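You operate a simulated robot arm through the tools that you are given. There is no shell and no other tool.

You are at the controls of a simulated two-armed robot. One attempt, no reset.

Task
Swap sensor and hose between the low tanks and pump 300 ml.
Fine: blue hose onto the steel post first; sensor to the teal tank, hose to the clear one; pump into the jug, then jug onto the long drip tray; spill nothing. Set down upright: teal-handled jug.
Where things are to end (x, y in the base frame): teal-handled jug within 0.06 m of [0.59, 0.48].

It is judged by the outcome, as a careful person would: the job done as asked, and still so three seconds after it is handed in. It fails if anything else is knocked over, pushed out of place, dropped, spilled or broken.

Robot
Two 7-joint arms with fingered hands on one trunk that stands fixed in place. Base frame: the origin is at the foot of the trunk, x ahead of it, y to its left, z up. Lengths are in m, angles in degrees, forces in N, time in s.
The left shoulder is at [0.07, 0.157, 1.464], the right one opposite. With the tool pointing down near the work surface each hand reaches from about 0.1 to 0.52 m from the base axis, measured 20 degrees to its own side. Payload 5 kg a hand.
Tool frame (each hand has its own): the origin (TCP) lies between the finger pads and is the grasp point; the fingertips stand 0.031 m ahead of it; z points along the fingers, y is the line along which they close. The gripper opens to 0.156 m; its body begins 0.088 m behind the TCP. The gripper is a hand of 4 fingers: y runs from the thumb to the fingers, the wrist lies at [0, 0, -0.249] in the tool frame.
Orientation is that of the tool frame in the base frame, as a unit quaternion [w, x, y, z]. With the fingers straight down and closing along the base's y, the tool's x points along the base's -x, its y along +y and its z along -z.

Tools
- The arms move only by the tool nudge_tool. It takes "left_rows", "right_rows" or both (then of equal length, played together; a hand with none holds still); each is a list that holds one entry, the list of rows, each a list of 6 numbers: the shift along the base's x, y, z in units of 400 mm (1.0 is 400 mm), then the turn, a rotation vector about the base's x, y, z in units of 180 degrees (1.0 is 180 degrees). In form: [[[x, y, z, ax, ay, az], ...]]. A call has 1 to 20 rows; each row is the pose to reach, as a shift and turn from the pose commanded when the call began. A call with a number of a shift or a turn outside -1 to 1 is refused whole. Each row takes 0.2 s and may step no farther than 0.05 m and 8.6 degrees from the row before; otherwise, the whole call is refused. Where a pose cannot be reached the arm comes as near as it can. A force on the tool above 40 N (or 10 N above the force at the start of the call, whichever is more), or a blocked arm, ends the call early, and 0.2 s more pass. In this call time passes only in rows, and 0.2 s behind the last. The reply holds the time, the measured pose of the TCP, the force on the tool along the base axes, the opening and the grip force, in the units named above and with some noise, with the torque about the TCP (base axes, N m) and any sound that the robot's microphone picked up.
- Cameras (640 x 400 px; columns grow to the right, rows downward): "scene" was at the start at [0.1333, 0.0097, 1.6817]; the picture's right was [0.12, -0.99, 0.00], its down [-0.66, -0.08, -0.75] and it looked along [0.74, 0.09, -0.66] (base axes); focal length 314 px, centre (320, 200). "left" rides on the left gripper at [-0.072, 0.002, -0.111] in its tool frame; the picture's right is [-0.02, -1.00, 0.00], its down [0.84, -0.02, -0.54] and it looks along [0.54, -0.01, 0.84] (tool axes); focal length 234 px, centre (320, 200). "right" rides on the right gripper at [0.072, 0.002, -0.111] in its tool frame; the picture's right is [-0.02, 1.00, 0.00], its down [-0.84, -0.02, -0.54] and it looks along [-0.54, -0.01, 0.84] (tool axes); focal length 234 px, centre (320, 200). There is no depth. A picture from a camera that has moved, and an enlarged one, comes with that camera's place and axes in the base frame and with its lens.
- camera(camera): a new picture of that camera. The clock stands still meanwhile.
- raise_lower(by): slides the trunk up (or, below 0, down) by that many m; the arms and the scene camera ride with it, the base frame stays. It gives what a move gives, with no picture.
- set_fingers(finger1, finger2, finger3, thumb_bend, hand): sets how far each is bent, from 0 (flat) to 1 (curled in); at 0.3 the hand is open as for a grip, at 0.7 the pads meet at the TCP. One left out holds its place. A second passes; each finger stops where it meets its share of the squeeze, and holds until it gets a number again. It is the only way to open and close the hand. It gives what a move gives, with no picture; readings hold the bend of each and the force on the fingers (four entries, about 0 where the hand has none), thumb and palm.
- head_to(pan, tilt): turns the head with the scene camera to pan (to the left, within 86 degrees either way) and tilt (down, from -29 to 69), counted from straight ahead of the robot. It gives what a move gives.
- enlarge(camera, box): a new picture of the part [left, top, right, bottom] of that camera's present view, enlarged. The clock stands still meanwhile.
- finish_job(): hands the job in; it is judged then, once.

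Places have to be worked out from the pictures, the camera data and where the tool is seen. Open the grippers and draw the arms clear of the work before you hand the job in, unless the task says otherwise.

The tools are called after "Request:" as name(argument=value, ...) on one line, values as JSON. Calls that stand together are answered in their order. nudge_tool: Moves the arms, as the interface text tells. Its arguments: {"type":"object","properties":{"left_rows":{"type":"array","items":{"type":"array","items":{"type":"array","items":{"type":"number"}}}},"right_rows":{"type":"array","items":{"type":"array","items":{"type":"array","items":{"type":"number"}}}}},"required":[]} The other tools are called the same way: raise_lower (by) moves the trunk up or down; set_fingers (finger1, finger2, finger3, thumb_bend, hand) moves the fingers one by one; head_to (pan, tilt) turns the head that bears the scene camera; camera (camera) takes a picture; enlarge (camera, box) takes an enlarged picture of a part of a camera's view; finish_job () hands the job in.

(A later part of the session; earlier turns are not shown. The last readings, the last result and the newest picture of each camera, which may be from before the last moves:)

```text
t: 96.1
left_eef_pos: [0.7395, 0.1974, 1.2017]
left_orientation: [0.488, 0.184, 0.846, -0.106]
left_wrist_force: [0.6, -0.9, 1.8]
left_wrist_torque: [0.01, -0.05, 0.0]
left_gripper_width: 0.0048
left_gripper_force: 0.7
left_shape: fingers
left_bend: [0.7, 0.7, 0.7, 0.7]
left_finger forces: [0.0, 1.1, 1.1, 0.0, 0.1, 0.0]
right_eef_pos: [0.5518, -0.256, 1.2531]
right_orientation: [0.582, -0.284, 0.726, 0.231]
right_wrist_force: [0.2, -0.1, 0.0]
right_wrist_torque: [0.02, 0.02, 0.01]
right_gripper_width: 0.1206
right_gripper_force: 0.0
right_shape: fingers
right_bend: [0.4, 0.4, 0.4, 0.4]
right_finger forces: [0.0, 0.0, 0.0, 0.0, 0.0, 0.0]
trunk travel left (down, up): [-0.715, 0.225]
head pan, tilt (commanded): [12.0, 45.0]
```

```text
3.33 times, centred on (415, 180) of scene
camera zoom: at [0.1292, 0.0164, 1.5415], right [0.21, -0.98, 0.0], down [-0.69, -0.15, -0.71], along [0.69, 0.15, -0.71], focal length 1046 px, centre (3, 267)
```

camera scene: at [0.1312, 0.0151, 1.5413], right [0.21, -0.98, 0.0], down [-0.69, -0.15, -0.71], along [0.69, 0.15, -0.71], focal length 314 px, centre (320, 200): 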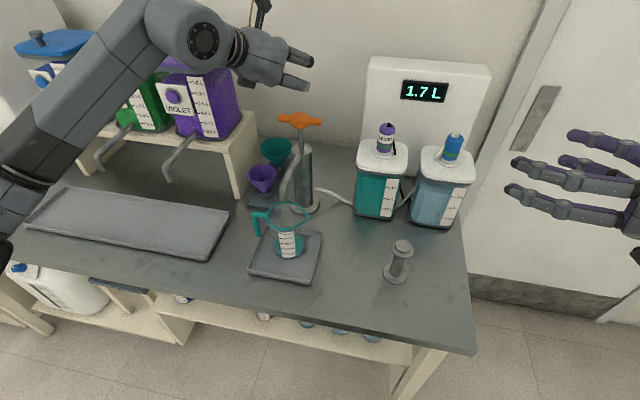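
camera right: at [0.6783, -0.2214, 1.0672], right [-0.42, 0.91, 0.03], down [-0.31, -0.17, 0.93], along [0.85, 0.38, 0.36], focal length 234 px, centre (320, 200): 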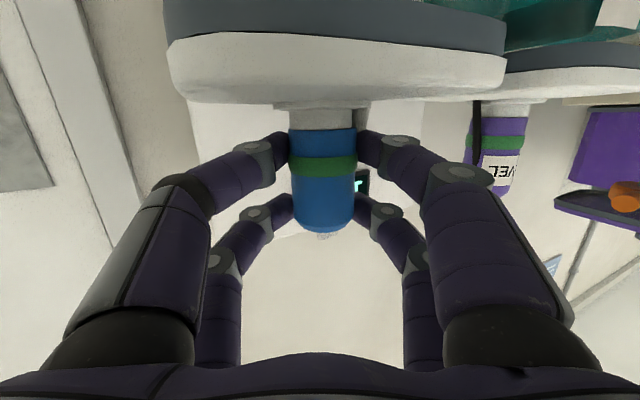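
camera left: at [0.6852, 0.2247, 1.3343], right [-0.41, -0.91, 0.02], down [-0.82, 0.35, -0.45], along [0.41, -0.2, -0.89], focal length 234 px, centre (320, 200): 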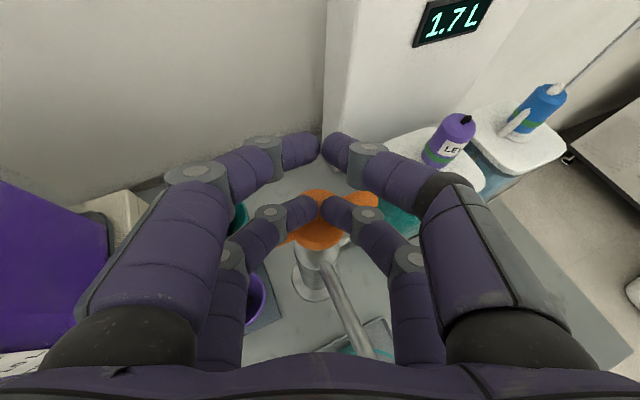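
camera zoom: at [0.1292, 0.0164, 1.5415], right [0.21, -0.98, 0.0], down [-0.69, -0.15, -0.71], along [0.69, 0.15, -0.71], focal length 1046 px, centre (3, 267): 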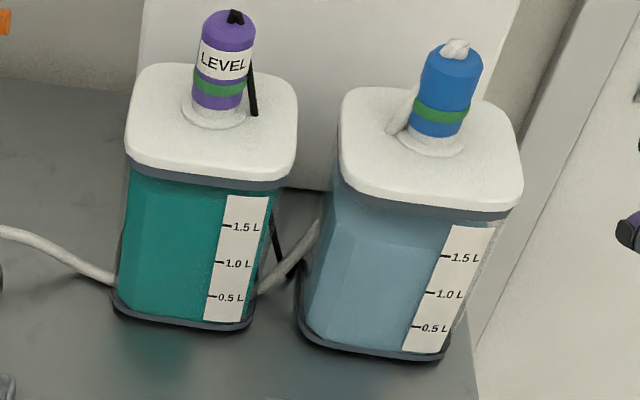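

Water is flowing from the clear tank (teal base ring visible around it), still well below 100 ml. I press the handle down another 2 cm slowly and look again.

Request:
nudge_tool(left_rows=[[[0, 0, -0.0125, 0, 0, 0], [0, 0, -0.025, 0, 0, 0], [0, 0, -0.0375, 0, 0, 0], [0, 0, -0.05, 0, 0, 0]]])

Request:
enlarge(camera="scene", box=[250, 190, 330, 290])

Request:
enlarge(camera="scene", box=[230, 60, 350, 290])

```text
t: 97.1
left_eef_pos: [0.7385, 0.1976, 1.1819]
left_orientation: [0.489, 0.185, 0.846, -0.107]
left_wrist_force: [1.9, 0.3, 4.5]
left_wrist_torque: [0.03, -0.15, 0.02]
left_gripper_width: 0.0047
left_gripper_force: 1.8
left_shape: fingers
left_bend: [0.7, 0.7, 0.7, 0.7]
left_finger forces: [0.0, 3.5, 0.8, 0.1, 0.0, 0.1]
right_eef_pos: [0.5511, -0.2569, 1.254]
right_orientation: [0.581, -0.284, 0.727, 0.231]
right_wrist_force: [0.2, 0.0, -0.2]
right_wrist_torque: [-0.05, -0.05, -0.03]
right_gripper_width: 0.1208
right_gripper_force: 0.1
right_shape: fingers
right_bend: [0.4, 0.4, 0.4, 0.4]
right_finger forces: [0.0, 0.1, 0.0, 0.1, 0.0, 0.0]
trunk travel left (down, up): [-0.715, 0.225]
head pan, tilt (commanded): [12.0, 45.0]
```

```text
4.00 times, centred on (290, 240) of scene
camera zoom: at [0.1292, 0.0163, 1.5415], right [0.21, -0.98, 0.0], down [-0.69, -0.15, -0.71], along [0.69, 0.15, -0.71], focal length 1255 px, centre (440, 40)
```

zoom: 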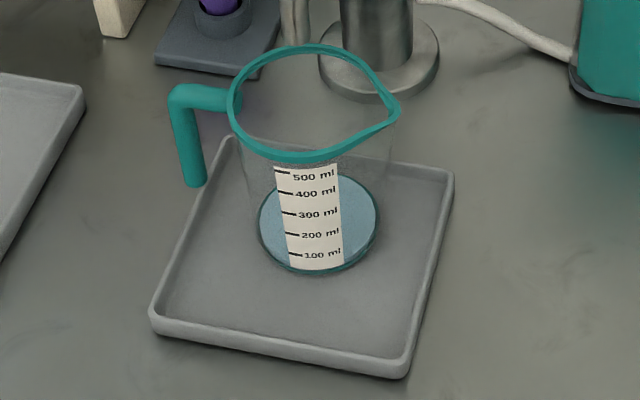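

```text
1.74 times, centred on (290, 175) of scene
camera zoom: at [0.1292, 0.0163, 1.5415], right [0.21, -0.98, 0.0], down [-0.69, -0.15, -0.71], along [0.69, 0.15, -0.71], focal length 546 px, centre (372, 244)
```

zoom: 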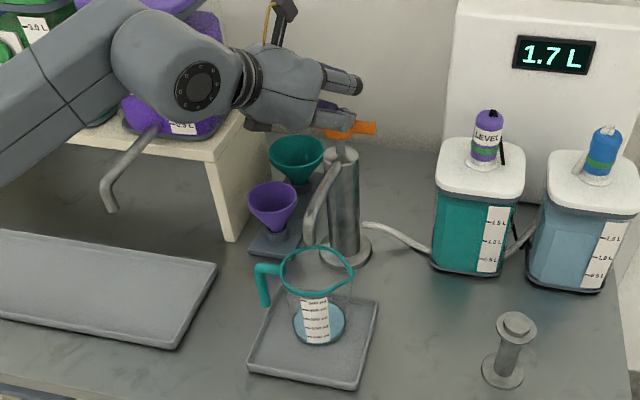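

Force grows like a spring (4.5 N), so the handle should return by itself. The level has barely risen; I press on to the end of the stroke.

Request:
nudge_tool(left_rows=[[[0, 0, -0.0125, 0, 0, 0], [0, 0, -0.025, 0, 0, 0], [0, 0, -0.0375, 0, 0, 0], [0, 0, -0.05, 0, 0, 0], [0, 0, -0.0625, 0, 0, 0]]])

Request:
enlarge(camera="scene", box=[250, 190, 330, 290])

Request:
enlarge(camera="scene", box=[230, 60, 350, 290])

```text
t: 98.3
left_eef_pos: [0.7392, 0.1977, 1.1594]
left_orientation: [0.489, 0.185, 0.845, -0.107]
left_wrist_force: [1.9, 0.1, 9.5]
left_wrist_torque: [-0.02, -0.25, -0.01]
left_gripper_width: 0.0046
left_gripper_force: 4.6
left_shape: fingers
left_bend: [0.7, 0.7, 0.7, 0.7]
left_finger forces: [0.0, 7.4, 2.1, 0.0, 0.0, 0.1]
right_eef_pos: [0.5509, -0.2568, 1.2546]
right_orientation: [0.582, -0.285, 0.726, 0.231]
right_wrist_force: [-0.8, -0.7, 0.3]
right_wrist_torque: [0.0, 0.04, -0.01]
right_gripper_width: 0.1205
right_gripper_force: 0.1
right_shape: fingers
right_bend: [0.4, 0.4, 0.4, 0.4]
right_finger forces: [0.0, 0.1, 0.0, 0.1, 0.1, 0.0]
trunk travel left (down, up): [-0.715, 0.225]
head pan, tilt (commanded): [12.0, 45.0]
heard: click
```

```text
4.00 times, centred on (290, 240) of scene
camera zoom: at [0.1284, 0.0161, 1.5417], right [0.21, -0.98, 0.0], down [-0.69, -0.15, -0.71], along [0.69, 0.15, -0.71], focal length 1255 px, centre (440, 40)
```

zoom: 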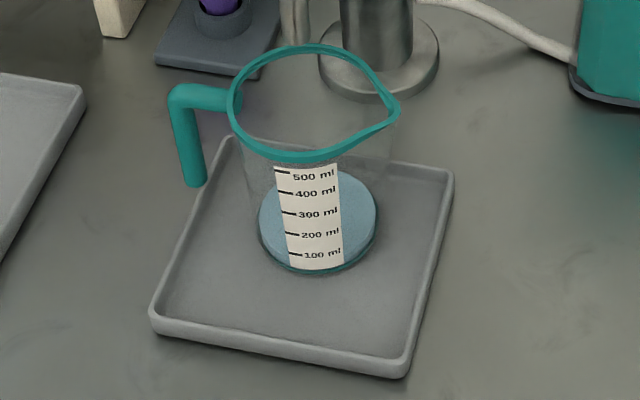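

```text
1.74 times, centred on (290, 175) of scene
camera zoom: at [0.1284, 0.0161, 1.5417], right [0.21, -0.98, 0.0], down [-0.69, -0.15, -0.71], along [0.69, 0.15, -0.71], focal length 546 px, centre (372, 244)
```

zoom: 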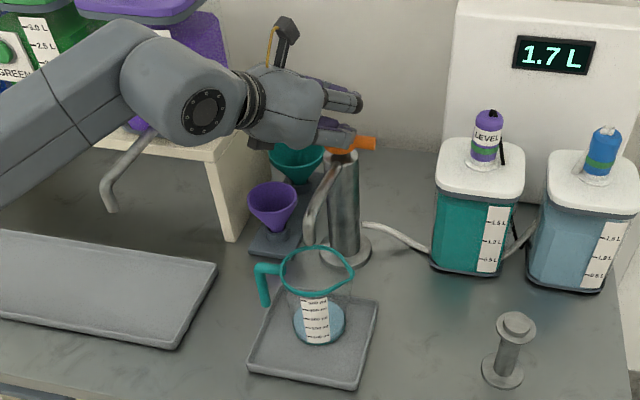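

A click at the end of the stroke (9.5 N). By the ellipse I judge roughly 30 ml came out. I raise the hand 6 cm to let the handle spring back and check that it does.

Request:
nudge_tool(left_rows=[[[0, 0, 0.04, 0, 0, 0], [0, 0, 0.08, 0, 0, 0], [0, 0, 0.12, 0, 0, 0], [0, 0, 0.15, 0, 0, 0]]])

Request:
enlarge(camera="scene", box=[230, 60, 350, 290])

Request:
enlarge(camera="scene", box=[260, 220, 320, 270])

```text
t: 99.3
left_eef_pos: [0.7394, 0.1985, 1.216]
left_orientation: [0.488, 0.185, 0.847, -0.107]
left_wrist_force: [-0.9, -0.8, -0.5]
left_wrist_torque: [0.0, -0.01, -0.02]
left_gripper_width: 0.0046
left_gripper_force: 0.1
left_shape: fingers
left_bend: [0.7, 0.7, 0.7, 0.7]
left_finger forces: [0.0, 0.0, 0.1, 0.0, 0.0, 0.1]
right_eef_pos: [0.5518, -0.256, 1.2536]
right_orientation: [0.581, -0.284, 0.727, 0.231]
right_wrist_force: [-0.8, -0.3, 0.0]
right_wrist_torque: [0.01, 0.01, 0.05]
right_gripper_width: 0.1205
right_gripper_force: 0.1
right_shape: fingers
right_bend: [0.4, 0.4, 0.4, 0.4]
right_finger forces: [0.0, 0.1, 0.0, 0.0, 0.1, 0.0]
trunk travel left (down, up): [-0.715, 0.225]
head pan, tilt (commanded): [12.0, 45.0]
```

```text
1.74 times, centred on (290, 175) of scene
camera zoom: at [0.1293, 0.0163, 1.5414], right [0.21, -0.98, 0.0], down [-0.69, -0.15, -0.71], along [0.69, 0.15, -0.71], focal length 546 px, centre (372, 244)
```

zoom: 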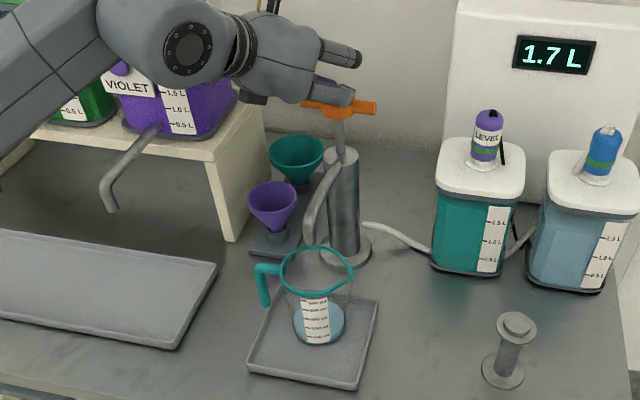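

```text
8.00 times, centred on (290, 245) of scene
camera zoom: at [0.1293, 0.0163, 1.5414], right [0.21, -0.98, 0.0], down [-0.69, -0.15, -0.71], along [0.69, 0.15, -0.71], focal length 2510 px, centre (560, -160)
```

zoom: 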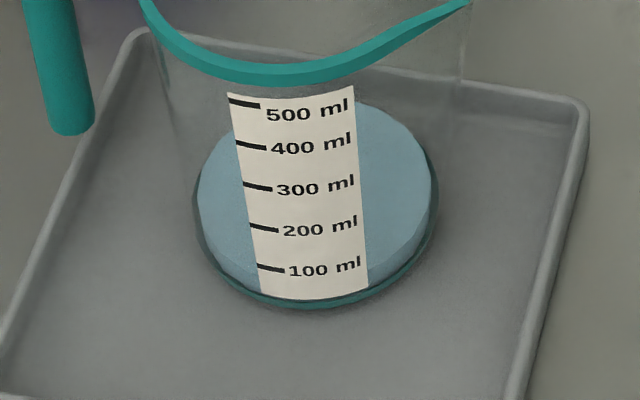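

The handle sprang back. At 8x the water stands around half of the first 100 ml, so about 50 ml a stroke. I make a second full stroke at a gentle speed.

Request:
nudge_tool(left_rows=[[[0, 0, -0.02, 0, 0, 0], [0, 0, -0.04, 0, 0, 0], [0, 0, -0.06, 0, 0, 0], [0, 0, -0.08, 0, 0, 0], [0, 0, -0.1, 0, 0, 0], [0, 0, -0.12, 0, 0, 0], [0, 0, -0.14, 0, 0, 0], [0, 0, -0.15, 0, 0, 0], [0, 0, -0.15, 0, 0, 0], [0, 0, -0.12, 0, 0, 0], [0, 0, -0.09, 0, 0, 0], [0, 0, -0.06, 0, 0, 0], [0, 0, -0.03, 0, 0, 0], [0, 0, 0, 0, 0, 0]]])

Request:
enlarge(camera="scene", box=[260, 220, 320, 270])

```text
t: 102.3
left_eef_pos: [0.7389, 0.1984, 1.2169]
left_orientation: [0.488, 0.184, 0.847, -0.106]
left_wrist_force: [0.5, 1.0, -0.2]
left_wrist_torque: [0.01, 0.0, -0.01]
left_gripper_width: 0.0048
left_gripper_force: 0.0
left_shape: fingers
left_bend: [0.7, 0.7, 0.7, 0.7]
left_finger forces: [0.0, 0.0, 0.1, 0.0, 0.0, 0.0]
right_eef_pos: [0.5514, -0.2579, 1.2543]
right_orientation: [0.582, -0.284, 0.726, 0.23]
right_wrist_force: [-0.5, 0.0, 0.4]
right_wrist_torque: [-0.01, 0.03, 0.01]
right_gripper_width: 0.1208
right_gripper_force: 0.0
right_shape: fingers
right_bend: [0.4, 0.4, 0.4, 0.4]
right_finger forces: [0.1, 0.0, 0.1, 0.0, 0.0, 0.1]
trunk travel left (down, up): [-0.715, 0.225]
head pan, tilt (commanded): [12.0, 45.0]
heard: click
```

```text
8.00 times, centred on (290, 245) of scene
camera zoom: at [0.1294, 0.0163, 1.5414], right [0.21, -0.98, 0.0], down [-0.69, -0.15, -0.71], along [0.69, 0.15, -0.71], focal length 2510 px, centre (560, -160)
```

zoom: 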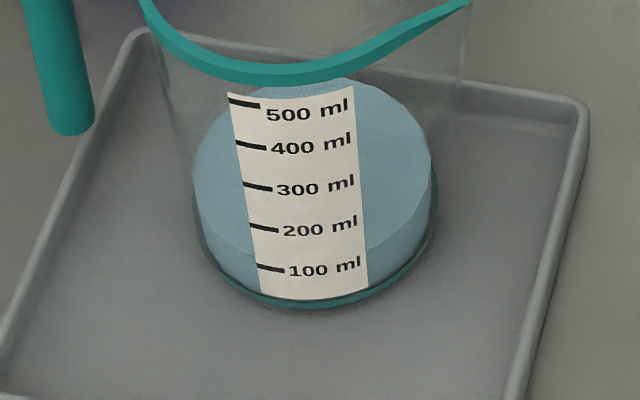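

After two strokes the surface is at about the 100 ml mark, so 50 ml a stroke. I make the third stroke.

Request:
nudge_tool(left_rows=[[[0, 0, -0.02, 0, 0, 0], [0, 0, -0.04, 0, 0, 0], [0, 0, -0.06, 0, 0, 0], [0, 0, -0.08, 0, 0, 0], [0, 0, -0.1, 0, 0, 0], [0, 0, -0.12, 0, 0, 0], [0, 0, -0.14, 0, 0, 0], [0, 0, -0.15, 0, 0, 0], [0, 0, -0.15, 0, 0, 0], [0, 0, -0.12, 0, 0, 0], [0, 0, -0.09, 0, 0, 0], [0, 0, -0.06, 0, 0, 0], [0, 0, -0.03, 0, 0, 0], [0, 0, 0, 0, 0, 0]]])

Request:
enlarge(camera="scene", box=[260, 220, 320, 270])

```text
t: 105.3
left_eef_pos: [0.7397, 0.1994, 1.2163]
left_orientation: [0.488, 0.185, 0.847, -0.106]
left_wrist_force: [0.0, -0.4, -0.7]
left_wrist_torque: [0.01, -0.04, 0.0]
left_gripper_width: 0.0048
left_gripper_force: 0.0
left_shape: fingers
left_bend: [0.7, 0.7, 0.7, 0.7]
left_finger forces: [0.0, 0.0, 0.0, 0.0, 0.1, 0.0]
right_eef_pos: [0.5516, -0.257, 1.2535]
right_orientation: [0.582, -0.284, 0.726, 0.231]
right_wrist_force: [0.7, 0.0, 0.4]
right_wrist_torque: [0.01, 0.02, -0.03]
right_gripper_width: 0.1207
right_gripper_force: 0.1
right_shape: fingers
right_bend: [0.4, 0.4, 0.4, 0.4]
right_finger forces: [0.0, 0.1, 0.0, 0.0, 0.0, 0.1]
trunk travel left (down, up): [-0.715, 0.225]
head pan, tilt (commanded): [12.0, 45.0]
heard: click
```

```text
8.00 times, centred on (290, 245) of scene
camera zoom: at [0.1293, 0.0163, 1.5414], right [0.21, -0.98, 0.0], down [-0.69, -0.15, -0.71], along [0.69, 0.15, -0.71], focal length 2510 px, centre (560, -160)
```

zoom: 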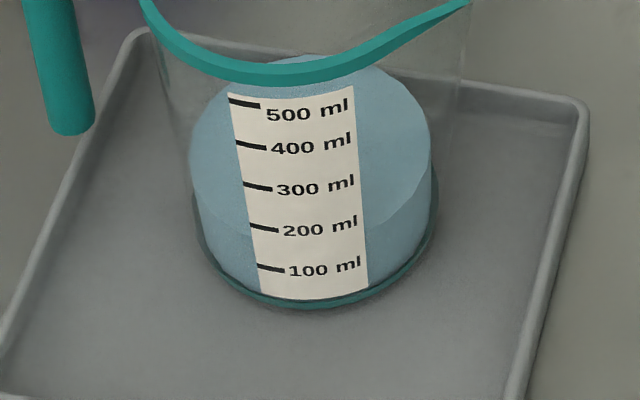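

About 150 ml now, consistent with 50 ml per stroke. Fourth stroke.

Request:
nudge_tool(left_rows=[[[0, 0, -0.02, 0, 0, 0], [0, 0, -0.04, 0, 0, 0], [0, 0, -0.06, 0, 0, 0], [0, 0, -0.08, 0, 0, 0], [0, 0, -0.1, 0, 0, 0], [0, 0, -0.12, 0, 0, 0], [0, 0, -0.14, 0, 0, 0], [0, 0, -0.15, 0, 0, 0], [0, 0, -0.15, 0, 0, 0], [0, 0, -0.12, 0, 0, 0], [0, 0, -0.09, 0, 0, 0], [0, 0, -0.06, 0, 0, 0], [0, 0, -0.03, 0, 0, 0], [0, 0, 0, 0, 0, 0]]])

Request:
enlarge(camera="scene", box=[260, 220, 320, 270])

```text
t: 108.3
left_eef_pos: [0.7392, 0.1981, 1.2166]
left_orientation: [0.488, 0.184, 0.847, -0.106]
left_wrist_force: [-0.2, -1.1, -0.1]
left_wrist_torque: [0.0, 0.01, 0.01]
left_gripper_width: 0.0047
left_gripper_force: 0.1
left_shape: fingers
left_bend: [0.7, 0.7, 0.7, 0.7]
left_finger forces: [0.0, 0.0, 0.1, 0.0, 0.1, 0.0]
right_eef_pos: [0.5524, -0.2566, 1.2547]
right_orientation: [0.582, -0.285, 0.726, 0.231]
right_wrist_force: [0.0, 0.5, 0.0]
right_wrist_torque: [-0.02, 0.02, -0.02]
right_gripper_width: 0.1207
right_gripper_force: 0.2
right_shape: fingers
right_bend: [0.4, 0.4, 0.4, 0.4]
right_finger forces: [0.0, 0.0, 0.0, 0.0, 0.1, 0.0]
trunk travel left (down, up): [-0.715, 0.225]
head pan, tilt (commanded): [12.0, 45.0]
heard: click
```

```text
8.00 times, centred on (290, 245) of scene
camera zoom: at [0.1293, 0.0162, 1.5414], right [0.21, -0.98, 0.0], down [-0.69, -0.15, -0.71], along [0.69, 0.15, -0.71], focal length 2510 px, centre (560, -160)
```

zoom: 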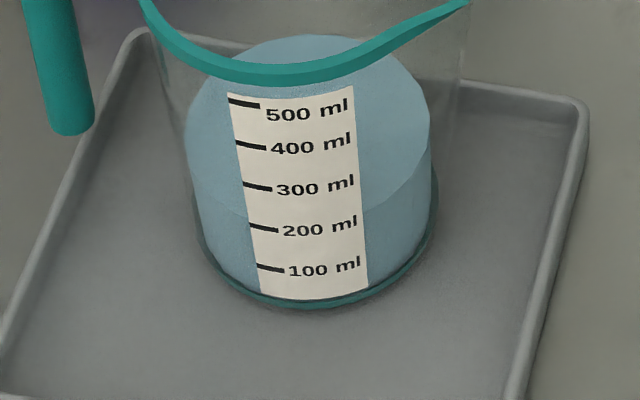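

About 200 ml now. Fifth stroke.

Request:
nudge_tool(left_rows=[[[0, 0, -0.02, 0, 0, 0], [0, 0, -0.04, 0, 0, 0], [0, 0, -0.06, 0, 0, 0], [0, 0, -0.08, 0, 0, 0], [0, 0, -0.1, 0, 0, 0], [0, 0, -0.12, 0, 0, 0], [0, 0, -0.14, 0, 0, 0], [0, 0, -0.15, 0, 0, 0], [0, 0, -0.15, 0, 0, 0], [0, 0, -0.12, 0, 0, 0], [0, 0, -0.09, 0, 0, 0], [0, 0, -0.06, 0, 0, 0], [0, 0, -0.03, 0, 0, 0], [0, 0, 0, 0, 0, 0]]])

Request:
enlarge(camera="scene", box=[260, 220, 320, 270])

```text
t: 111.3
left_eef_pos: [0.7403, 0.1966, 1.2171]
left_orientation: [0.488, 0.185, 0.846, -0.107]
left_wrist_force: [-0.8, -0.7, -0.8]
left_wrist_torque: [-0.01, 0.0, 0.04]
left_gripper_width: 0.0047
left_gripper_force: 0.1
left_shape: fingers
left_bend: [0.7, 0.7, 0.7, 0.7]
left_finger forces: [0.0, 0.1, 0.1, 0.1, 0.1, 0.0]
right_eef_pos: [0.5522, -0.2562, 1.2535]
right_orientation: [0.581, -0.285, 0.726, 0.232]
right_wrist_force: [-0.5, -0.9, 0.0]
right_wrist_torque: [-0.03, 0.02, 0.01]
right_gripper_width: 0.1207
right_gripper_force: 0.1
right_shape: fingers
right_bend: [0.4, 0.4, 0.4, 0.4]
right_finger forces: [0.0, 0.0, 0.1, 0.1, 0.1, 0.1]
trunk travel left (down, up): [-0.715, 0.225]
head pan, tilt (commanded): [12.0, 45.0]
heard: click
```

```text
8.00 times, centred on (290, 245) of scene
camera zoom: at [0.1293, 0.0162, 1.5414], right [0.21, -0.98, 0.0], down [-0.69, -0.15, -0.71], along [0.69, 0.15, -0.71], focal length 2510 px, centre (560, -160)
```

zoom: 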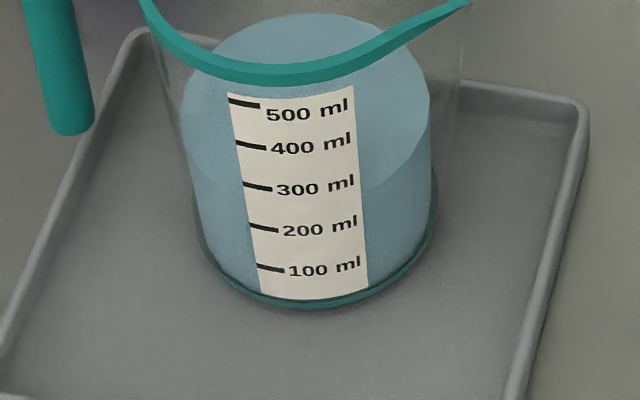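

Roughly 250 ml (about 21 px, i.e. 50 ml, per stroke on the label scale). Sixth and last stroke.

Request:
nudge_tool(left_rows=[[[0, 0, -0.02, 0, 0, 0], [0, 0, -0.04, 0, 0, 0], [0, 0, -0.06, 0, 0, 0], [0, 0, -0.08, 0, 0, 0], [0, 0, -0.1, 0, 0, 0], [0, 0, -0.12, 0, 0, 0], [0, 0, -0.14, 0, 0, 0], [0, 0, -0.15, 0, 0, 0], [0, 0, -0.15, 0, 0, 0], [0, 0, -0.12, 0, 0, 0], [0, 0, -0.09, 0, 0, 0], [0, 0, -0.06, 0, 0, 0], [0, 0, -0.03, 0, 0, 0], [0, 0, 0, 0, 0, 0]]])

Request:
enlarge(camera="scene", box=[260, 220, 320, 270])

Request:
enlarge(camera="scene", box=[350, 120, 480, 240])

```text
t: 114.3
left_eef_pos: [0.7399, 0.1979, 1.2158]
left_orientation: [0.488, 0.185, 0.847, -0.106]
left_wrist_force: [0.1, 0.2, -0.5]
left_wrist_torque: [-0.01, 0.0, 0.0]
left_gripper_width: 0.0047
left_gripper_force: 0.1
left_shape: fingers
left_bend: [0.7, 0.7, 0.7, 0.7]
left_finger forces: [0.0, 0.1, 0.1, 0.0, 0.0, 0.0]
right_eef_pos: [0.5521, -0.2582, 1.254]
right_orientation: [0.582, -0.284, 0.726, 0.231]
right_wrist_force: [0.3, 0.6, -0.2]
right_wrist_torque: [0.0, -0.01, -0.01]
right_gripper_width: 0.1206
right_gripper_force: 0.2
right_shape: fingers
right_bend: [0.4, 0.4, 0.4, 0.4]
right_finger forces: [0.0, 0.0, 0.0, 0.0, 0.0, 0.0]
trunk travel left (down, up): [-0.715, 0.225]
head pan, tilt (commanded): [12.0, 45.0]
heard: click
```

```text
8.00 times, centred on (290, 245) of scene
camera zoom: at [0.1293, 0.0163, 1.5414], right [0.21, -0.98, 0.0], down [-0.69, -0.15, -0.71], along [0.69, 0.15, -0.71], focal length 2510 px, centre (560, -160)
```

zoom: 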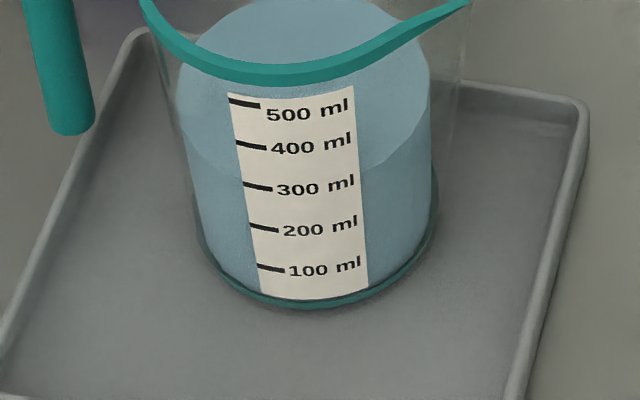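

```text
3.33 times, centred on (415, 180) of scene
camera zoom: at [0.1293, 0.0163, 1.5414], right [0.21, -0.98, 0.0], down [-0.69, -0.15, -0.71], along [0.69, 0.15, -0.71], focal length 1046 px, centre (3, 267)
```

zoom: 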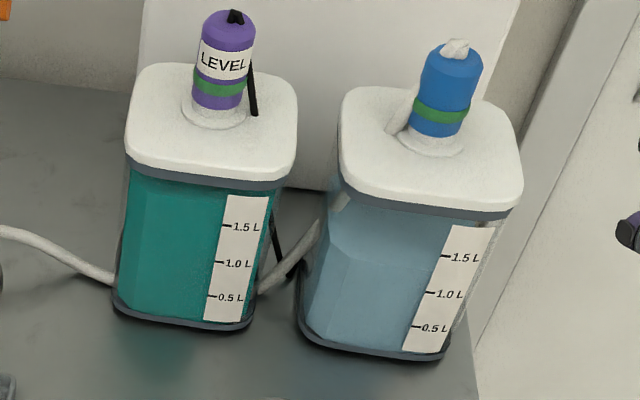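

The surface now sits at about the 300 ml mark after six equal strokes. I lift the left hand off the pump and swing it back toward the front of the jug, turning its yaw from -25° to about +20° so the fingers will miss the handle.

Request:
nudge_tool(left_rows=[[[0, 0, 0.08, 0, 0, 0], [-0.05, 0.01, 0.15, 0, 0, 0], [-0.13, 0.03, 0.18, 0, 0, 0], [-0.21, 0.05, 0.2, 0, 0, 0.03], [-0.29, 0.06, 0.2, 0, 0, 0.06], [-0.37, 0.06, 0.2, 0, 0, 0.09], [-0.45, 0.05, 0.2, 0, 0, 0.12], [-0.53, 0.03, 0.18, 0, 0, 0.15], [-0.6, 0.0, 0.15, 0, 0, 0.18], [-0.65, -0.03, 0.12, 0, 0, 0.21], [-0.68, -0.06, 0.08, 0, 0, 0.24]]])

Request:
camera(camera="left")

Request:
camera(camera="scene")

```text
t: 116.7
left_eef_pos: [0.5387, 0.214, 1.2899]
left_orientation: [0.5, -0.005, 0.866, 0.003]
left_wrist_force: [0.1, 0.7, 0.0]
left_wrist_torque: [0.04, -0.01, 0.0]
left_gripper_width: 0.0045
left_gripper_force: 0.0
left_shape: fingers
left_bend: [0.7, 0.7, 0.7, 0.7]
left_finger forces: [0.0, 0.0, 0.0, 0.0, 0.0, 0.0]
left hand out of reach, approached as far as the arm can: row 8, 9, 10, 11
right_eef_pos: [0.5532, -0.2564, 1.2536]
right_orientation: [0.582, -0.285, 0.726, 0.232]
right_wrist_force: [0.1, -0.2, -0.6]
right_wrist_torque: [-0.04, 0.01, -0.01]
right_gripper_width: 0.1206
right_gripper_force: 0.2
right_shape: fingers
right_bend: [0.4, 0.4, 0.4, 0.4]
right_finger forces: [0.0, 0.0, 0.1, 0.0, 0.1, 0.0]
trunk travel left (down, up): [-0.715, 0.225]
head pan, tilt (commanded): [12.0, 45.0]
```

```text
taken
camera left: at [0.4779, 0.2142, 1.4095], right [0.02, -1.0, 0.02], down [-0.89, -0.03, -0.45], along [0.45, -0.01, -0.89], focal length 234 px, centre (320, 200)
```

left: 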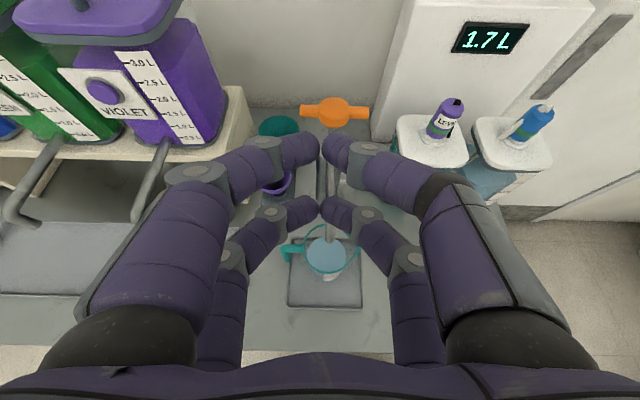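

```text
taken
camera scene: at [0.1295, 0.0164, 1.5415], right [0.21, -0.98, 0.0], down [-0.69, -0.15, -0.71], along [0.69, 0.15, -0.71], focal length 314 px, centre (320, 200)
```

scene: 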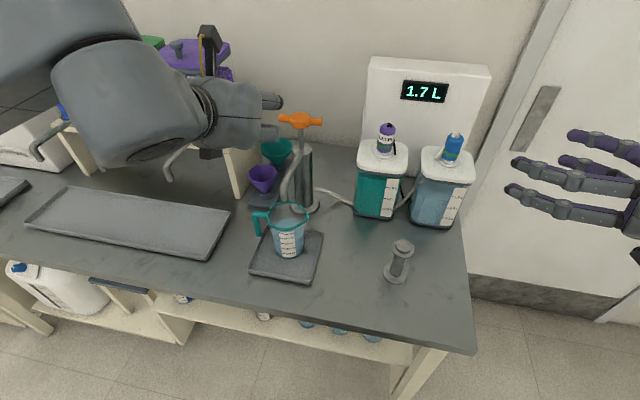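

Yaw beyond 0° is out of reach for the left arm here, so I choose another grasp: from the left with yaw about -70°, the handle lying between the finger pairs. I turn the left hand there at height.

Request:
nudge_tool(left_rows=[[[-0.01, 0.03, 0, 0, 0, -0.0432], [-0.02, 0.06, 0, 0, 0, -0.0864], [-0.03, 0.09, 0, 0, 0, -0.1296], [-0.04, 0.12, 0, 0, 0, -0.1728], [-0.05, 0.15, 0, 0, 0, -0.216], [-0.06, 0.18, 0, 0, 0, -0.2592], [-0.07, 0.21, 0, 0, 0, -0.3024], [-0.08, 0.24, 0, 0, 0, -0.3456], [-0.09, 0.265, 0, 0, 0, -0.3889]]])

Request:
camera(camera="left")

Request:
camera(camera="scene")

```text
t: 118.7
left_eef_pos: [0.5044, 0.3196, 1.2919]
left_orientation: [0.411, 0.493, 0.712, -0.285]
left_wrist_force: [0.5, 0.2, 0.1]
left_wrist_torque: [-0.06, 0.03, -0.02]
left_gripper_width: 0.0042
left_gripper_force: 0.0
left_shape: fingers
left_bend: [0.7, 0.7, 0.7, 0.7]
left_finger forces: [0.0, 0.0, 0.1, 0.0, 0.0, 0.0]
right_eef_pos: [0.5528, -0.2553, 1.2542]
right_orientation: [0.582, -0.285, 0.726, 0.231]
right_wrist_force: [1.0, 0.2, -0.1]
right_wrist_torque: [0.01, 0.01, 0.01]
right_gripper_width: 0.1209
right_gripper_force: 0.0
right_shape: fingers
right_bend: [0.4, 0.4, 0.4, 0.4]
right_finger forces: [0.0, 0.0, 0.0, 0.1, 0.0, 0.0]
trunk travel left (down, up): [-0.715, 0.225]
head pan, tilt (commanded): [12.0, 45.0]
```

```text
taken
camera left: at [0.4839, 0.3773, 1.4102], right [-0.93, -0.36, 0.02], down [-0.33, 0.83, -0.45], along [0.15, -0.43, -0.89], focal length 234 px, centre (320, 200)
```

left: 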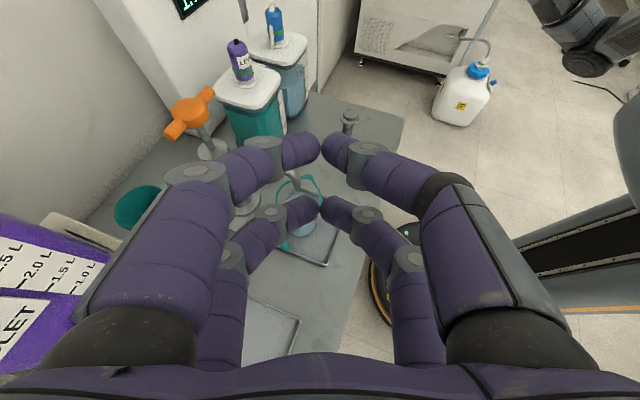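

```text
taken
camera scene: at [0.1307, 0.0174, 1.5413], right [0.21, -0.98, 0.0], down [-0.69, -0.15, -0.71], along [0.69, 0.15, -0.71], focal length 314 px, centre (320, 200)
```

scene: 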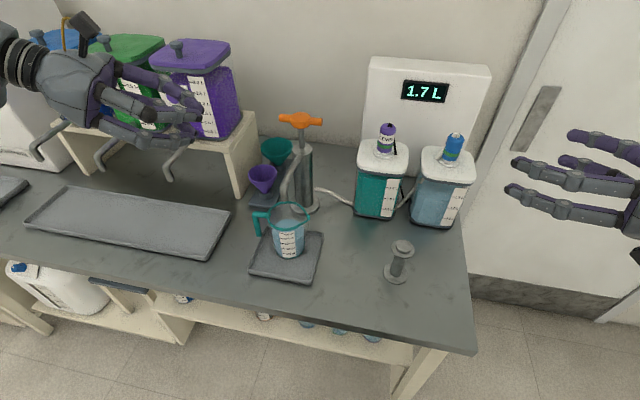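

Pose reached, yaw -69°, pitch 30°. I open the left fingers for the jug and lower the trunk 0.2 m in two steps, watching for anything touching.

Request:
set_fingers(hand="left", finger1=0.4, finger2=0.4, finger3=0.4, thumb_bend=0.4)

Request:
raise_lower(by=-0.1)

Request:
camera(camera="scene")

Request:
camera(camera="left")

```text
t: 119.7
left_eef_pos: [0.5031, 0.3196, 1.2931]
left_orientation: [0.411, 0.493, 0.712, -0.285]
left_wrist_force: [0.1, 0.8, 0.3]
left_wrist_torque: [0.0, 0.0, 0.02]
left_gripper_width: 0.1204
left_gripper_force: 0.0
left_shape: fingers
left_bend: [0.4, 0.4, 0.4, 0.4]
left_finger forces: [0.0, 0.0, 0.0, 0.0, 0.0, 0.1]
right_eef_pos: [0.5533, -0.2566, 1.2544]
right_orientation: [0.581, -0.285, 0.727, 0.231]
right_wrist_force: [-0.6, -0.6, -0.2]
right_wrist_torque: [-0.02, 0.05, 0.0]
right_gripper_width: 0.1208
right_gripper_force: 0.2
right_shape: fingers
right_bend: [0.4, 0.4, 0.4, 0.4]
right_finger forces: [0.0, 0.0, 0.1, 0.0, 0.1, 0.0]
trunk travel left (down, up): [-0.715, 0.225]
head pan, tilt (commanded): [12.0, 45.0]
```

```text
t: 121.0
left_eef_pos: [0.5037, 0.3193, 1.1929]
left_orientation: [0.41, 0.494, 0.711, -0.285]
left_wrist_force: [-0.2, 0.6, 0.2]
left_wrist_torque: [0.0, 0.0, 0.01]
left_gripper_width: 0.1203
left_gripper_force: 0.0
left_shape: fingers
left_bend: [0.4, 0.4, 0.4, 0.4]
left_finger forces: [0.0, 0.0, 0.1, 0.0, 0.1, 0.0]
right_eef_pos: [0.5507, -0.2555, 1.1534]
right_orientation: [0.581, -0.285, 0.726, 0.231]
right_wrist_force: [-0.5, 0.2, -0.3]
right_wrist_torque: [0.0, -0.02, -0.02]
right_gripper_width: 0.1203
right_gripper_force: 0.0
right_shape: fingers
right_bend: [0.4, 0.4, 0.4, 0.4]
right_finger forces: [0.1, 0.0, 0.0, 0.0, 0.0, 0.0]
trunk travel left (down, up): [-0.615, 0.325]
head pan, tilt (commanded): [12.0, 45.0]
```

```text
taken
camera scene: at [0.1291, 0.0165, 1.4416], right [0.21, -0.98, 0.0], down [-0.69, -0.15, -0.71], along [0.69, 0.15, -0.71], focal length 314 px, centre (320, 200)
```

scene: 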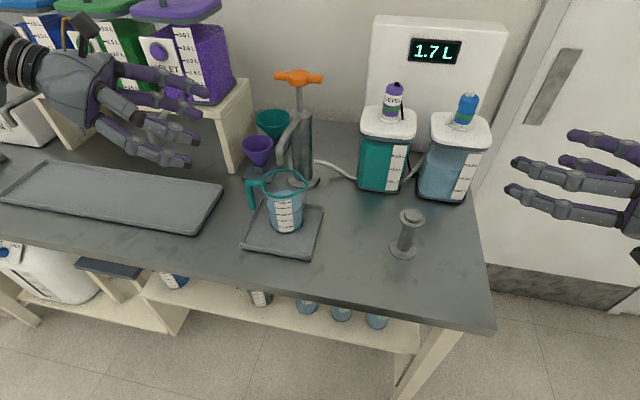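

```text
taken
camera left: at [0.4825, 0.3762, 1.3111], right [-0.93, -0.36, 0.02], down [-0.33, 0.83, -0.45], along [0.15, -0.43, -0.89], focal length 234 px, centre (320, 200)
```

left: 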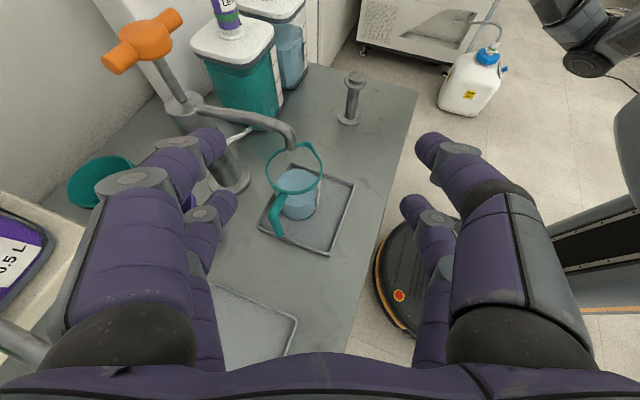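

Clear view of jug, handle and spout. I zoom both cameras on the jug to fix its exact place and handle direction.

Request:
enlarge(camera="left", box=[240, 90, 360, 270])

Request:
enlarge(camera="scene", box=[230, 130, 340, 270])

```text
2.22 times, centred on (300, 180) of left
camera zoom: at [0.4825, 0.3762, 1.3111], right [-0.93, -0.36, 0.02], down [-0.33, 0.83, -0.45], along [0.15, -0.43, -0.89], focal length 520 px, centre (364, 244)
```

zoom: 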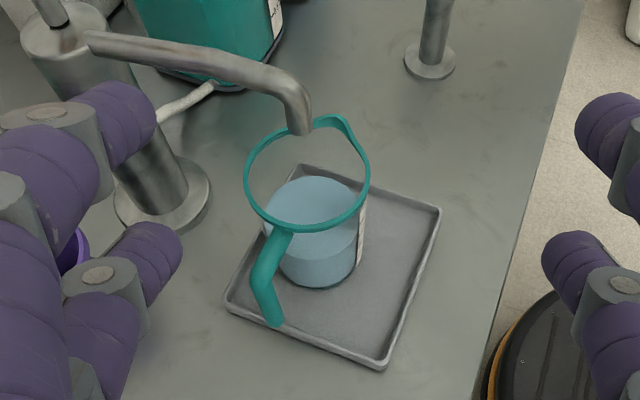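

```text
2.86 times, centred on (285, 200) of scene
camera zoom: at [0.1291, 0.0165, 1.4416], right [0.21, -0.98, 0.0], down [-0.69, -0.15, -0.71], along [0.69, 0.15, -0.71], focal length 896 px, centre (420, 200)
```

zoom: 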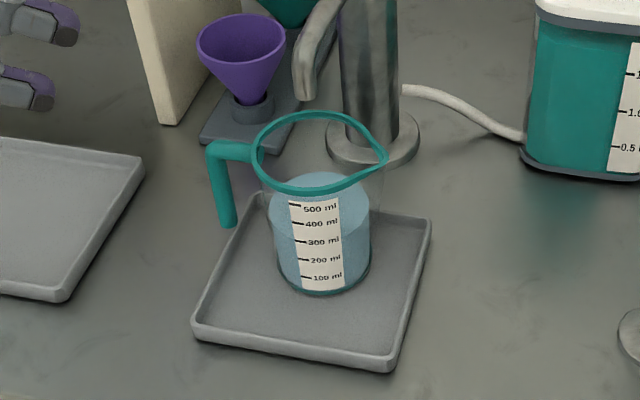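

Jug axis ≈ [0.588, 0.192], rim z≈1.002, handle bar at [0.590, 0.275] from z≈0.91 to 1.0, spout tip [0.589, 0.197, 1.055]. I move the open left hand to stand 4 cm short of the grasp, above rim height.

Request:
nudge_tool(left_rows=[[[0.039, -0.043, -0.04, 0, 0, -0.005], [0.078, -0.086, -0.08, 0, 0, -0.01], [0.116, -0.129, -0.12, 0, 0, -0.015], [0.155, -0.1725, -0.1575, 0, 0, -0.0194]]])

Request:
camera(camera="left")

Request:
camera(camera="scene")

```text
t: 122.0
left_eef_pos: [0.5671, 0.2511, 1.1292]
left_orientation: [0.401, 0.515, 0.696, -0.298]
left_wrist_force: [0.2, 0.6, -0.4]
left_wrist_torque: [0.01, 0.03, -0.04]
left_gripper_width: 0.1203
left_gripper_force: 0.1
left_shape: fingers
left_bend: [0.4, 0.4, 0.4, 0.4]
left_finger forces: [0.0, 0.0, 0.1, 0.0, 0.0, 0.0]
right_eef_pos: [0.5524, -0.2567, 1.1534]
right_orientation: [0.582, -0.284, 0.726, 0.231]
right_wrist_force: [0.1, 0.1, -0.1]
right_wrist_torque: [0.03, -0.02, 0.03]
right_gripper_width: 0.1207
right_gripper_force: 0.1
right_shape: fingers
right_bend: [0.4, 0.4, 0.4, 0.4]
right_finger forces: [0.0, 0.0, 0.0, 0.0, 0.0, 0.0]
trunk travel left (down, up): [-0.615, 0.325]
head pan, tilt (commanded): [12.0, 45.0]
```

```text
taken
camera left: at [0.5501, 0.3081, 1.2473], right [-0.95, -0.31, 0.02], down [-0.28, 0.85, -0.45], along [0.12, -0.44, -0.89], focal length 234 px, centre (320, 200)
```

left: 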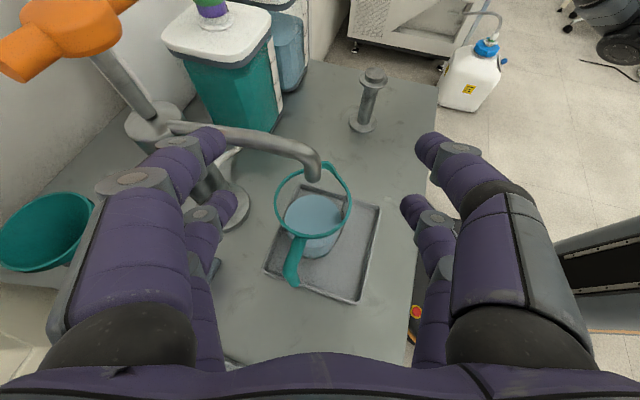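

```text
taken
camera scene: at [0.131, 0.0163, 1.4413], right [0.21, -0.98, 0.0], down [-0.69, -0.15, -0.71], along [0.69, 0.15, -0.71], focal length 314 px, centre (320, 200)
```

scene: 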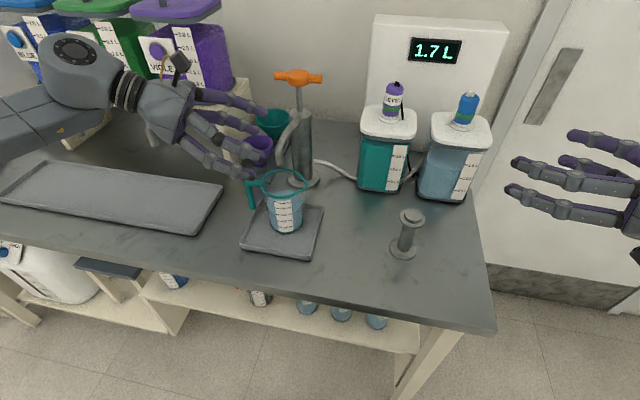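

Nothing is in the way: funnel and pump stay over 3 cm from the fingers. I lower the trunk 10 cm and look again.

Request:
raise_lower(by=-0.1)

Request:
camera(camera="left")

Request:
camera(camera="scene")

```text
t: 123.4
left_eef_pos: [0.5648, 0.2502, 1.0299]
left_orientation: [0.403, 0.514, 0.696, -0.298]
left_wrist_force: [0.3, -0.5, -0.5]
left_wrist_torque: [0.02, -0.02, 0.0]
left_gripper_width: 0.1205
left_gripper_force: 0.1
left_shape: fingers
left_bend: [0.4, 0.4, 0.4, 0.4]
left_finger forces: [0.1, 0.0, 0.0, 0.0, 0.0, 0.0]
right_eef_pos: [0.5506, -0.2569, 1.0544]
right_orientation: [0.582, -0.284, 0.726, 0.23]
right_wrist_force: [0.7, 0.7, -0.4]
right_wrist_torque: [0.0, 0.01, -0.02]
right_gripper_width: 0.1206
right_gripper_force: 0.1
right_shape: fingers
right_bend: [0.4, 0.4, 0.4, 0.4]
right_finger forces: [0.1, 0.0, 0.1, 0.1, 0.0, 0.0]
trunk travel left (down, up): [-0.515, 0.425]
head pan, tilt (commanded): [12.0, 45.0]
```

```text
taken
camera left: at [0.5483, 0.3082, 1.1484], right [-0.95, -0.3, 0.02], down [-0.28, 0.85, -0.45], along [0.12, -0.44, -0.89], focal length 234 px, centre (320, 200)
```

left: 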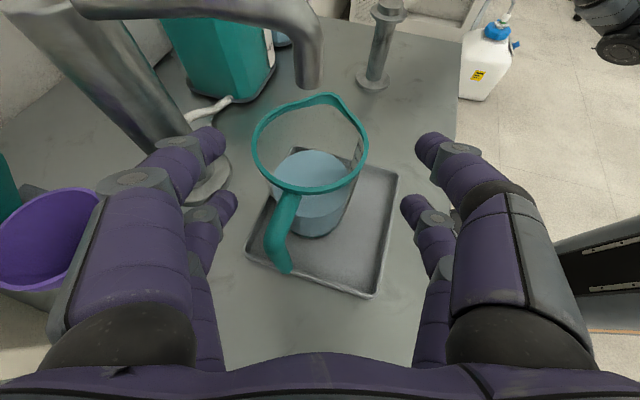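

```text
taken
camera scene: at [0.1292, 0.0164, 1.3416], right [0.21, -0.98, 0.0], down [-0.69, -0.15, -0.71], along [0.69, 0.15, -0.71], focal length 314 px, centre (320, 200)
```

scene: 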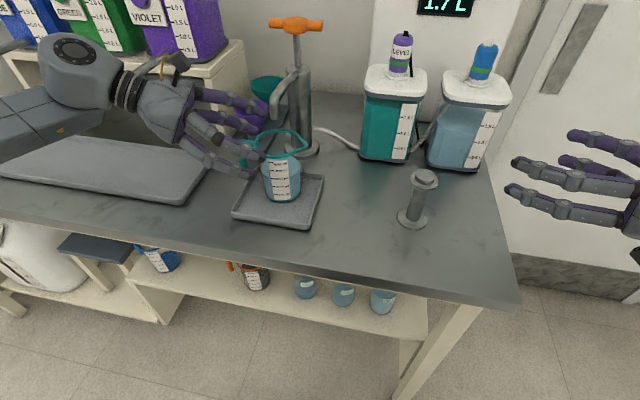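

The jug sits between the finger pairs, 5 mm off centre. I lower 6.8 cm at this standoff and centre on it.

Request:
nudge_tool(left_rows=[[[0.004, 0.001, -0.0425, 0, 0, 0], [0.008, 0.002, -0.085, 0, 0, 0], [0.01, 0.003, -0.1275, 0, 0, 0], [0.012, 0.004, -0.17, 0, 0, 0]]])

Request:
camera(camera="left")

Request:
enlarge(camera="scene", box=[140, 60, 340, 240])

```text
t: 124.5
left_eef_pos: [0.5569, 0.2499, 0.9374]
left_orientation: [0.379, 0.505, 0.708, -0.317]
left_wrist_force: [-0.9, -1.9, 9.0]
left_wrist_torque: [0.09, -0.51, -0.16]
left_gripper_width: 0.1206
left_gripper_force: 4.1
left_shape: fingers
left_bend: [0.4, 0.41, 0.4, 0.4]
left_finger forces: [0.1, 8.4, 0.2, 0.0, 0.0, 0.0]
left hand out of reach, approached as far as the arm can: row 4
right_eef_pos: [0.5508, -0.258, 1.0536]
right_orientation: [0.582, -0.284, 0.726, 0.231]
right_wrist_force: [0.4, 0.3, 0.1]
right_wrist_torque: [0.01, 0.02, -0.03]
right_gripper_width: 0.1205
right_gripper_force: 0.1
right_shape: fingers
right_bend: [0.4, 0.4, 0.4, 0.4]
right_finger forces: [0.0, 0.0, 0.0, 0.0, 0.0, 0.1]
trunk travel left (down, up): [-0.515, 0.425]
head pan, tilt (commanded): [12.0, 45.0]
stopped in row 4 (left hand): the force on the tool passed its limit at 54 N (the readings are from after the stop); the commanded pose is now the measured one
```

```text
taken
camera left: at [0.5481, 0.3072, 1.0559], right [-0.95, -0.3, 0.09], down [-0.31, 0.84, -0.44], along [0.06, -0.44, -0.89], focal length 234 px, centre (320, 200)
```

left: 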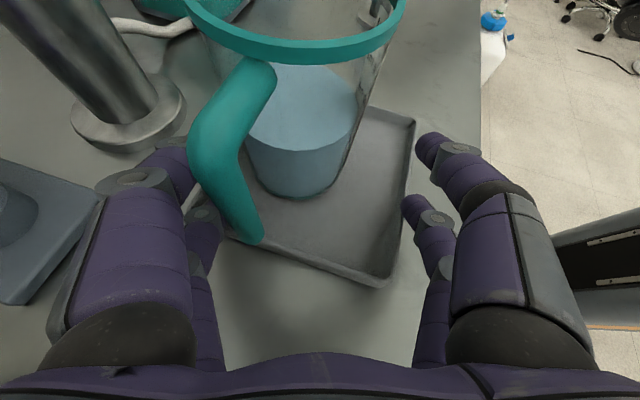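

```text
2.22 times, centred on (240, 150) of scene
camera zoom: at [0.1289, 0.0158, 1.3415], right [0.21, -0.98, 0.0], down [-0.69, -0.15, -0.71], along [0.69, 0.15, -0.71], focal length 697 px, centre (498, 311)
```

zoom: 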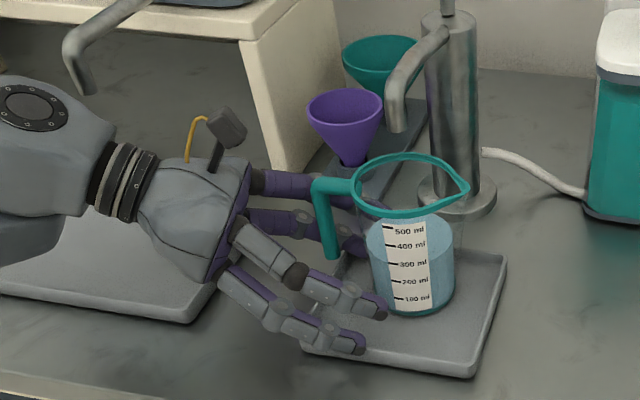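

The hand dipped lower than commanded near the arm's limit and a lower finger pressed on the tray edge; the jug itself still stands level. I raise straight up 3.5 cm at once.

Request:
nudge_tool(left_rows=[[[0, 0, 0.03, 0, 0, 0], [0, 0, 0.06, 0, 0, 0], [0, 0, 0.0875, 0, 0, 0]]])

Request:
camera(camera="left")

Request:
enlarge(camera="scene", box=[200, 60, 340, 240])

```text
t: 125.3
left_eef_pos: [0.5563, 0.249, 0.9696]
left_orientation: [0.378, 0.504, 0.709, -0.318]
left_wrist_force: [-0.3, 0.0, 0.3]
left_wrist_torque: [-0.02, 0.03, -0.01]
left_gripper_width: 0.1207
left_gripper_force: 0.0
left_shape: fingers
left_bend: [0.4, 0.4, 0.4, 0.4]
left_finger forces: [0.1, 0.0, 0.0, 0.0, 0.0, 0.1]
right_eef_pos: [0.5519, -0.2563, 1.0543]
right_orientation: [0.581, -0.285, 0.726, 0.232]
right_wrist_force: [-0.9, -1.3, 0.4]
right_wrist_torque: [-0.01, -0.05, 0.0]
right_gripper_width: 0.1206
right_gripper_force: 0.2
right_shape: fingers
right_bend: [0.4, 0.4, 0.4, 0.4]
right_finger forces: [0.0, 0.1, 0.0, 0.0, 0.1, 0.0]
trunk travel left (down, up): [-0.515, 0.425]
head pan, tilt (commanded): [12.0, 45.0]
```

```text
taken
camera left: at [0.5483, 0.3083, 1.089], right [-0.95, -0.3, 0.09], down [-0.31, 0.84, -0.44], along [0.06, -0.44, -0.89], focal length 234 px, centre (320, 200)
```

left: 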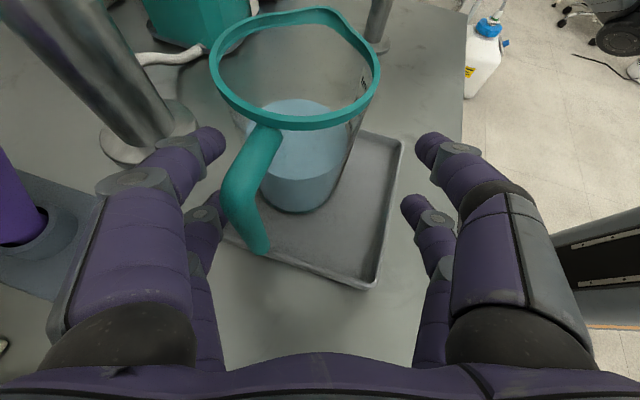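

```text
2.22 times, centred on (270, 150) of scene
camera zoom: at [0.1291, 0.0163, 1.3415], right [0.21, -0.98, 0.0], down [-0.69, -0.15, -0.71], along [0.69, 0.15, -0.71], focal length 697 px, centre (431, 311)
```

zoom: 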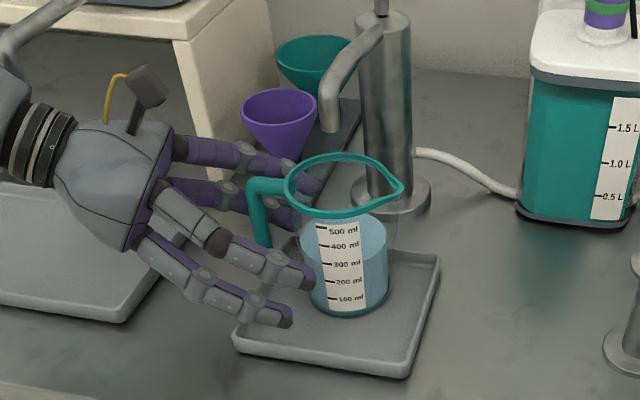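

Jug undisturbed at [0.592, 0.193]. The arm's limit is about 0.53 m to the wrist, so I ease the yaw back to -69°, take out the roll, and recentre at this height.

Request:
nudge_tool(left_rows=[[[0.0144, 0.001, 0, 0.0012, -0.0113, 0.0103], [0.0288, 0.002, 0, 0.0023, -0.0226, 0.0206]]])

Request:
camera(camera="left")

```text
t: 125.9
left_eef_pos: [0.568, 0.2506, 0.971]
left_orientation: [0.413, 0.493, 0.711, -0.285]
left_wrist_force: [-0.7, 0.4, 0.1]
left_wrist_torque: [0.01, -0.02, -0.02]
left_gripper_width: 0.1206
left_gripper_force: 0.0
left_shape: fingers
left_bend: [0.4, 0.4, 0.4, 0.4]
left_finger forces: [0.1, 0.0, 0.0, 0.0, 0.1, 0.0]
right_eef_pos: [0.5519, -0.2557, 1.0531]
right_orientation: [0.582, -0.285, 0.726, 0.231]
right_wrist_force: [-0.1, -0.4, -0.8]
right_wrist_torque: [0.02, -0.02, -0.04]
right_gripper_width: 0.1206
right_gripper_force: 0.1
right_shape: fingers
right_bend: [0.4, 0.4, 0.4, 0.4]
right_finger forces: [0.0, 0.1, 0.0, 0.0, 0.0, 0.0]
trunk travel left (down, up): [-0.515, 0.425]
head pan, tilt (commanded): [12.0, 45.0]
```

```text
taken
camera left: at [0.5478, 0.3073, 1.0884], right [-0.93, -0.36, 0.02], down [-0.33, 0.83, -0.45], along [0.15, -0.43, -0.89], focal length 234 px, centre (320, 200)
```

left: 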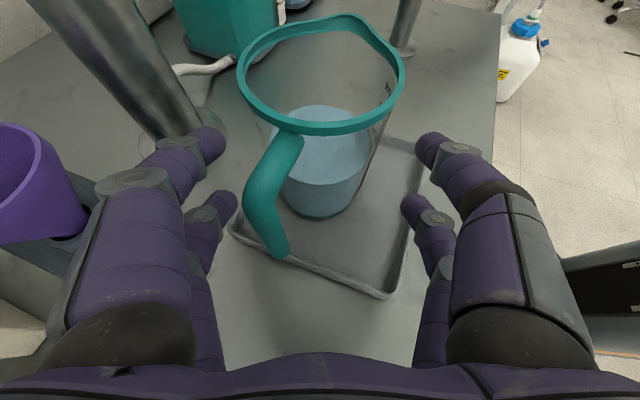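

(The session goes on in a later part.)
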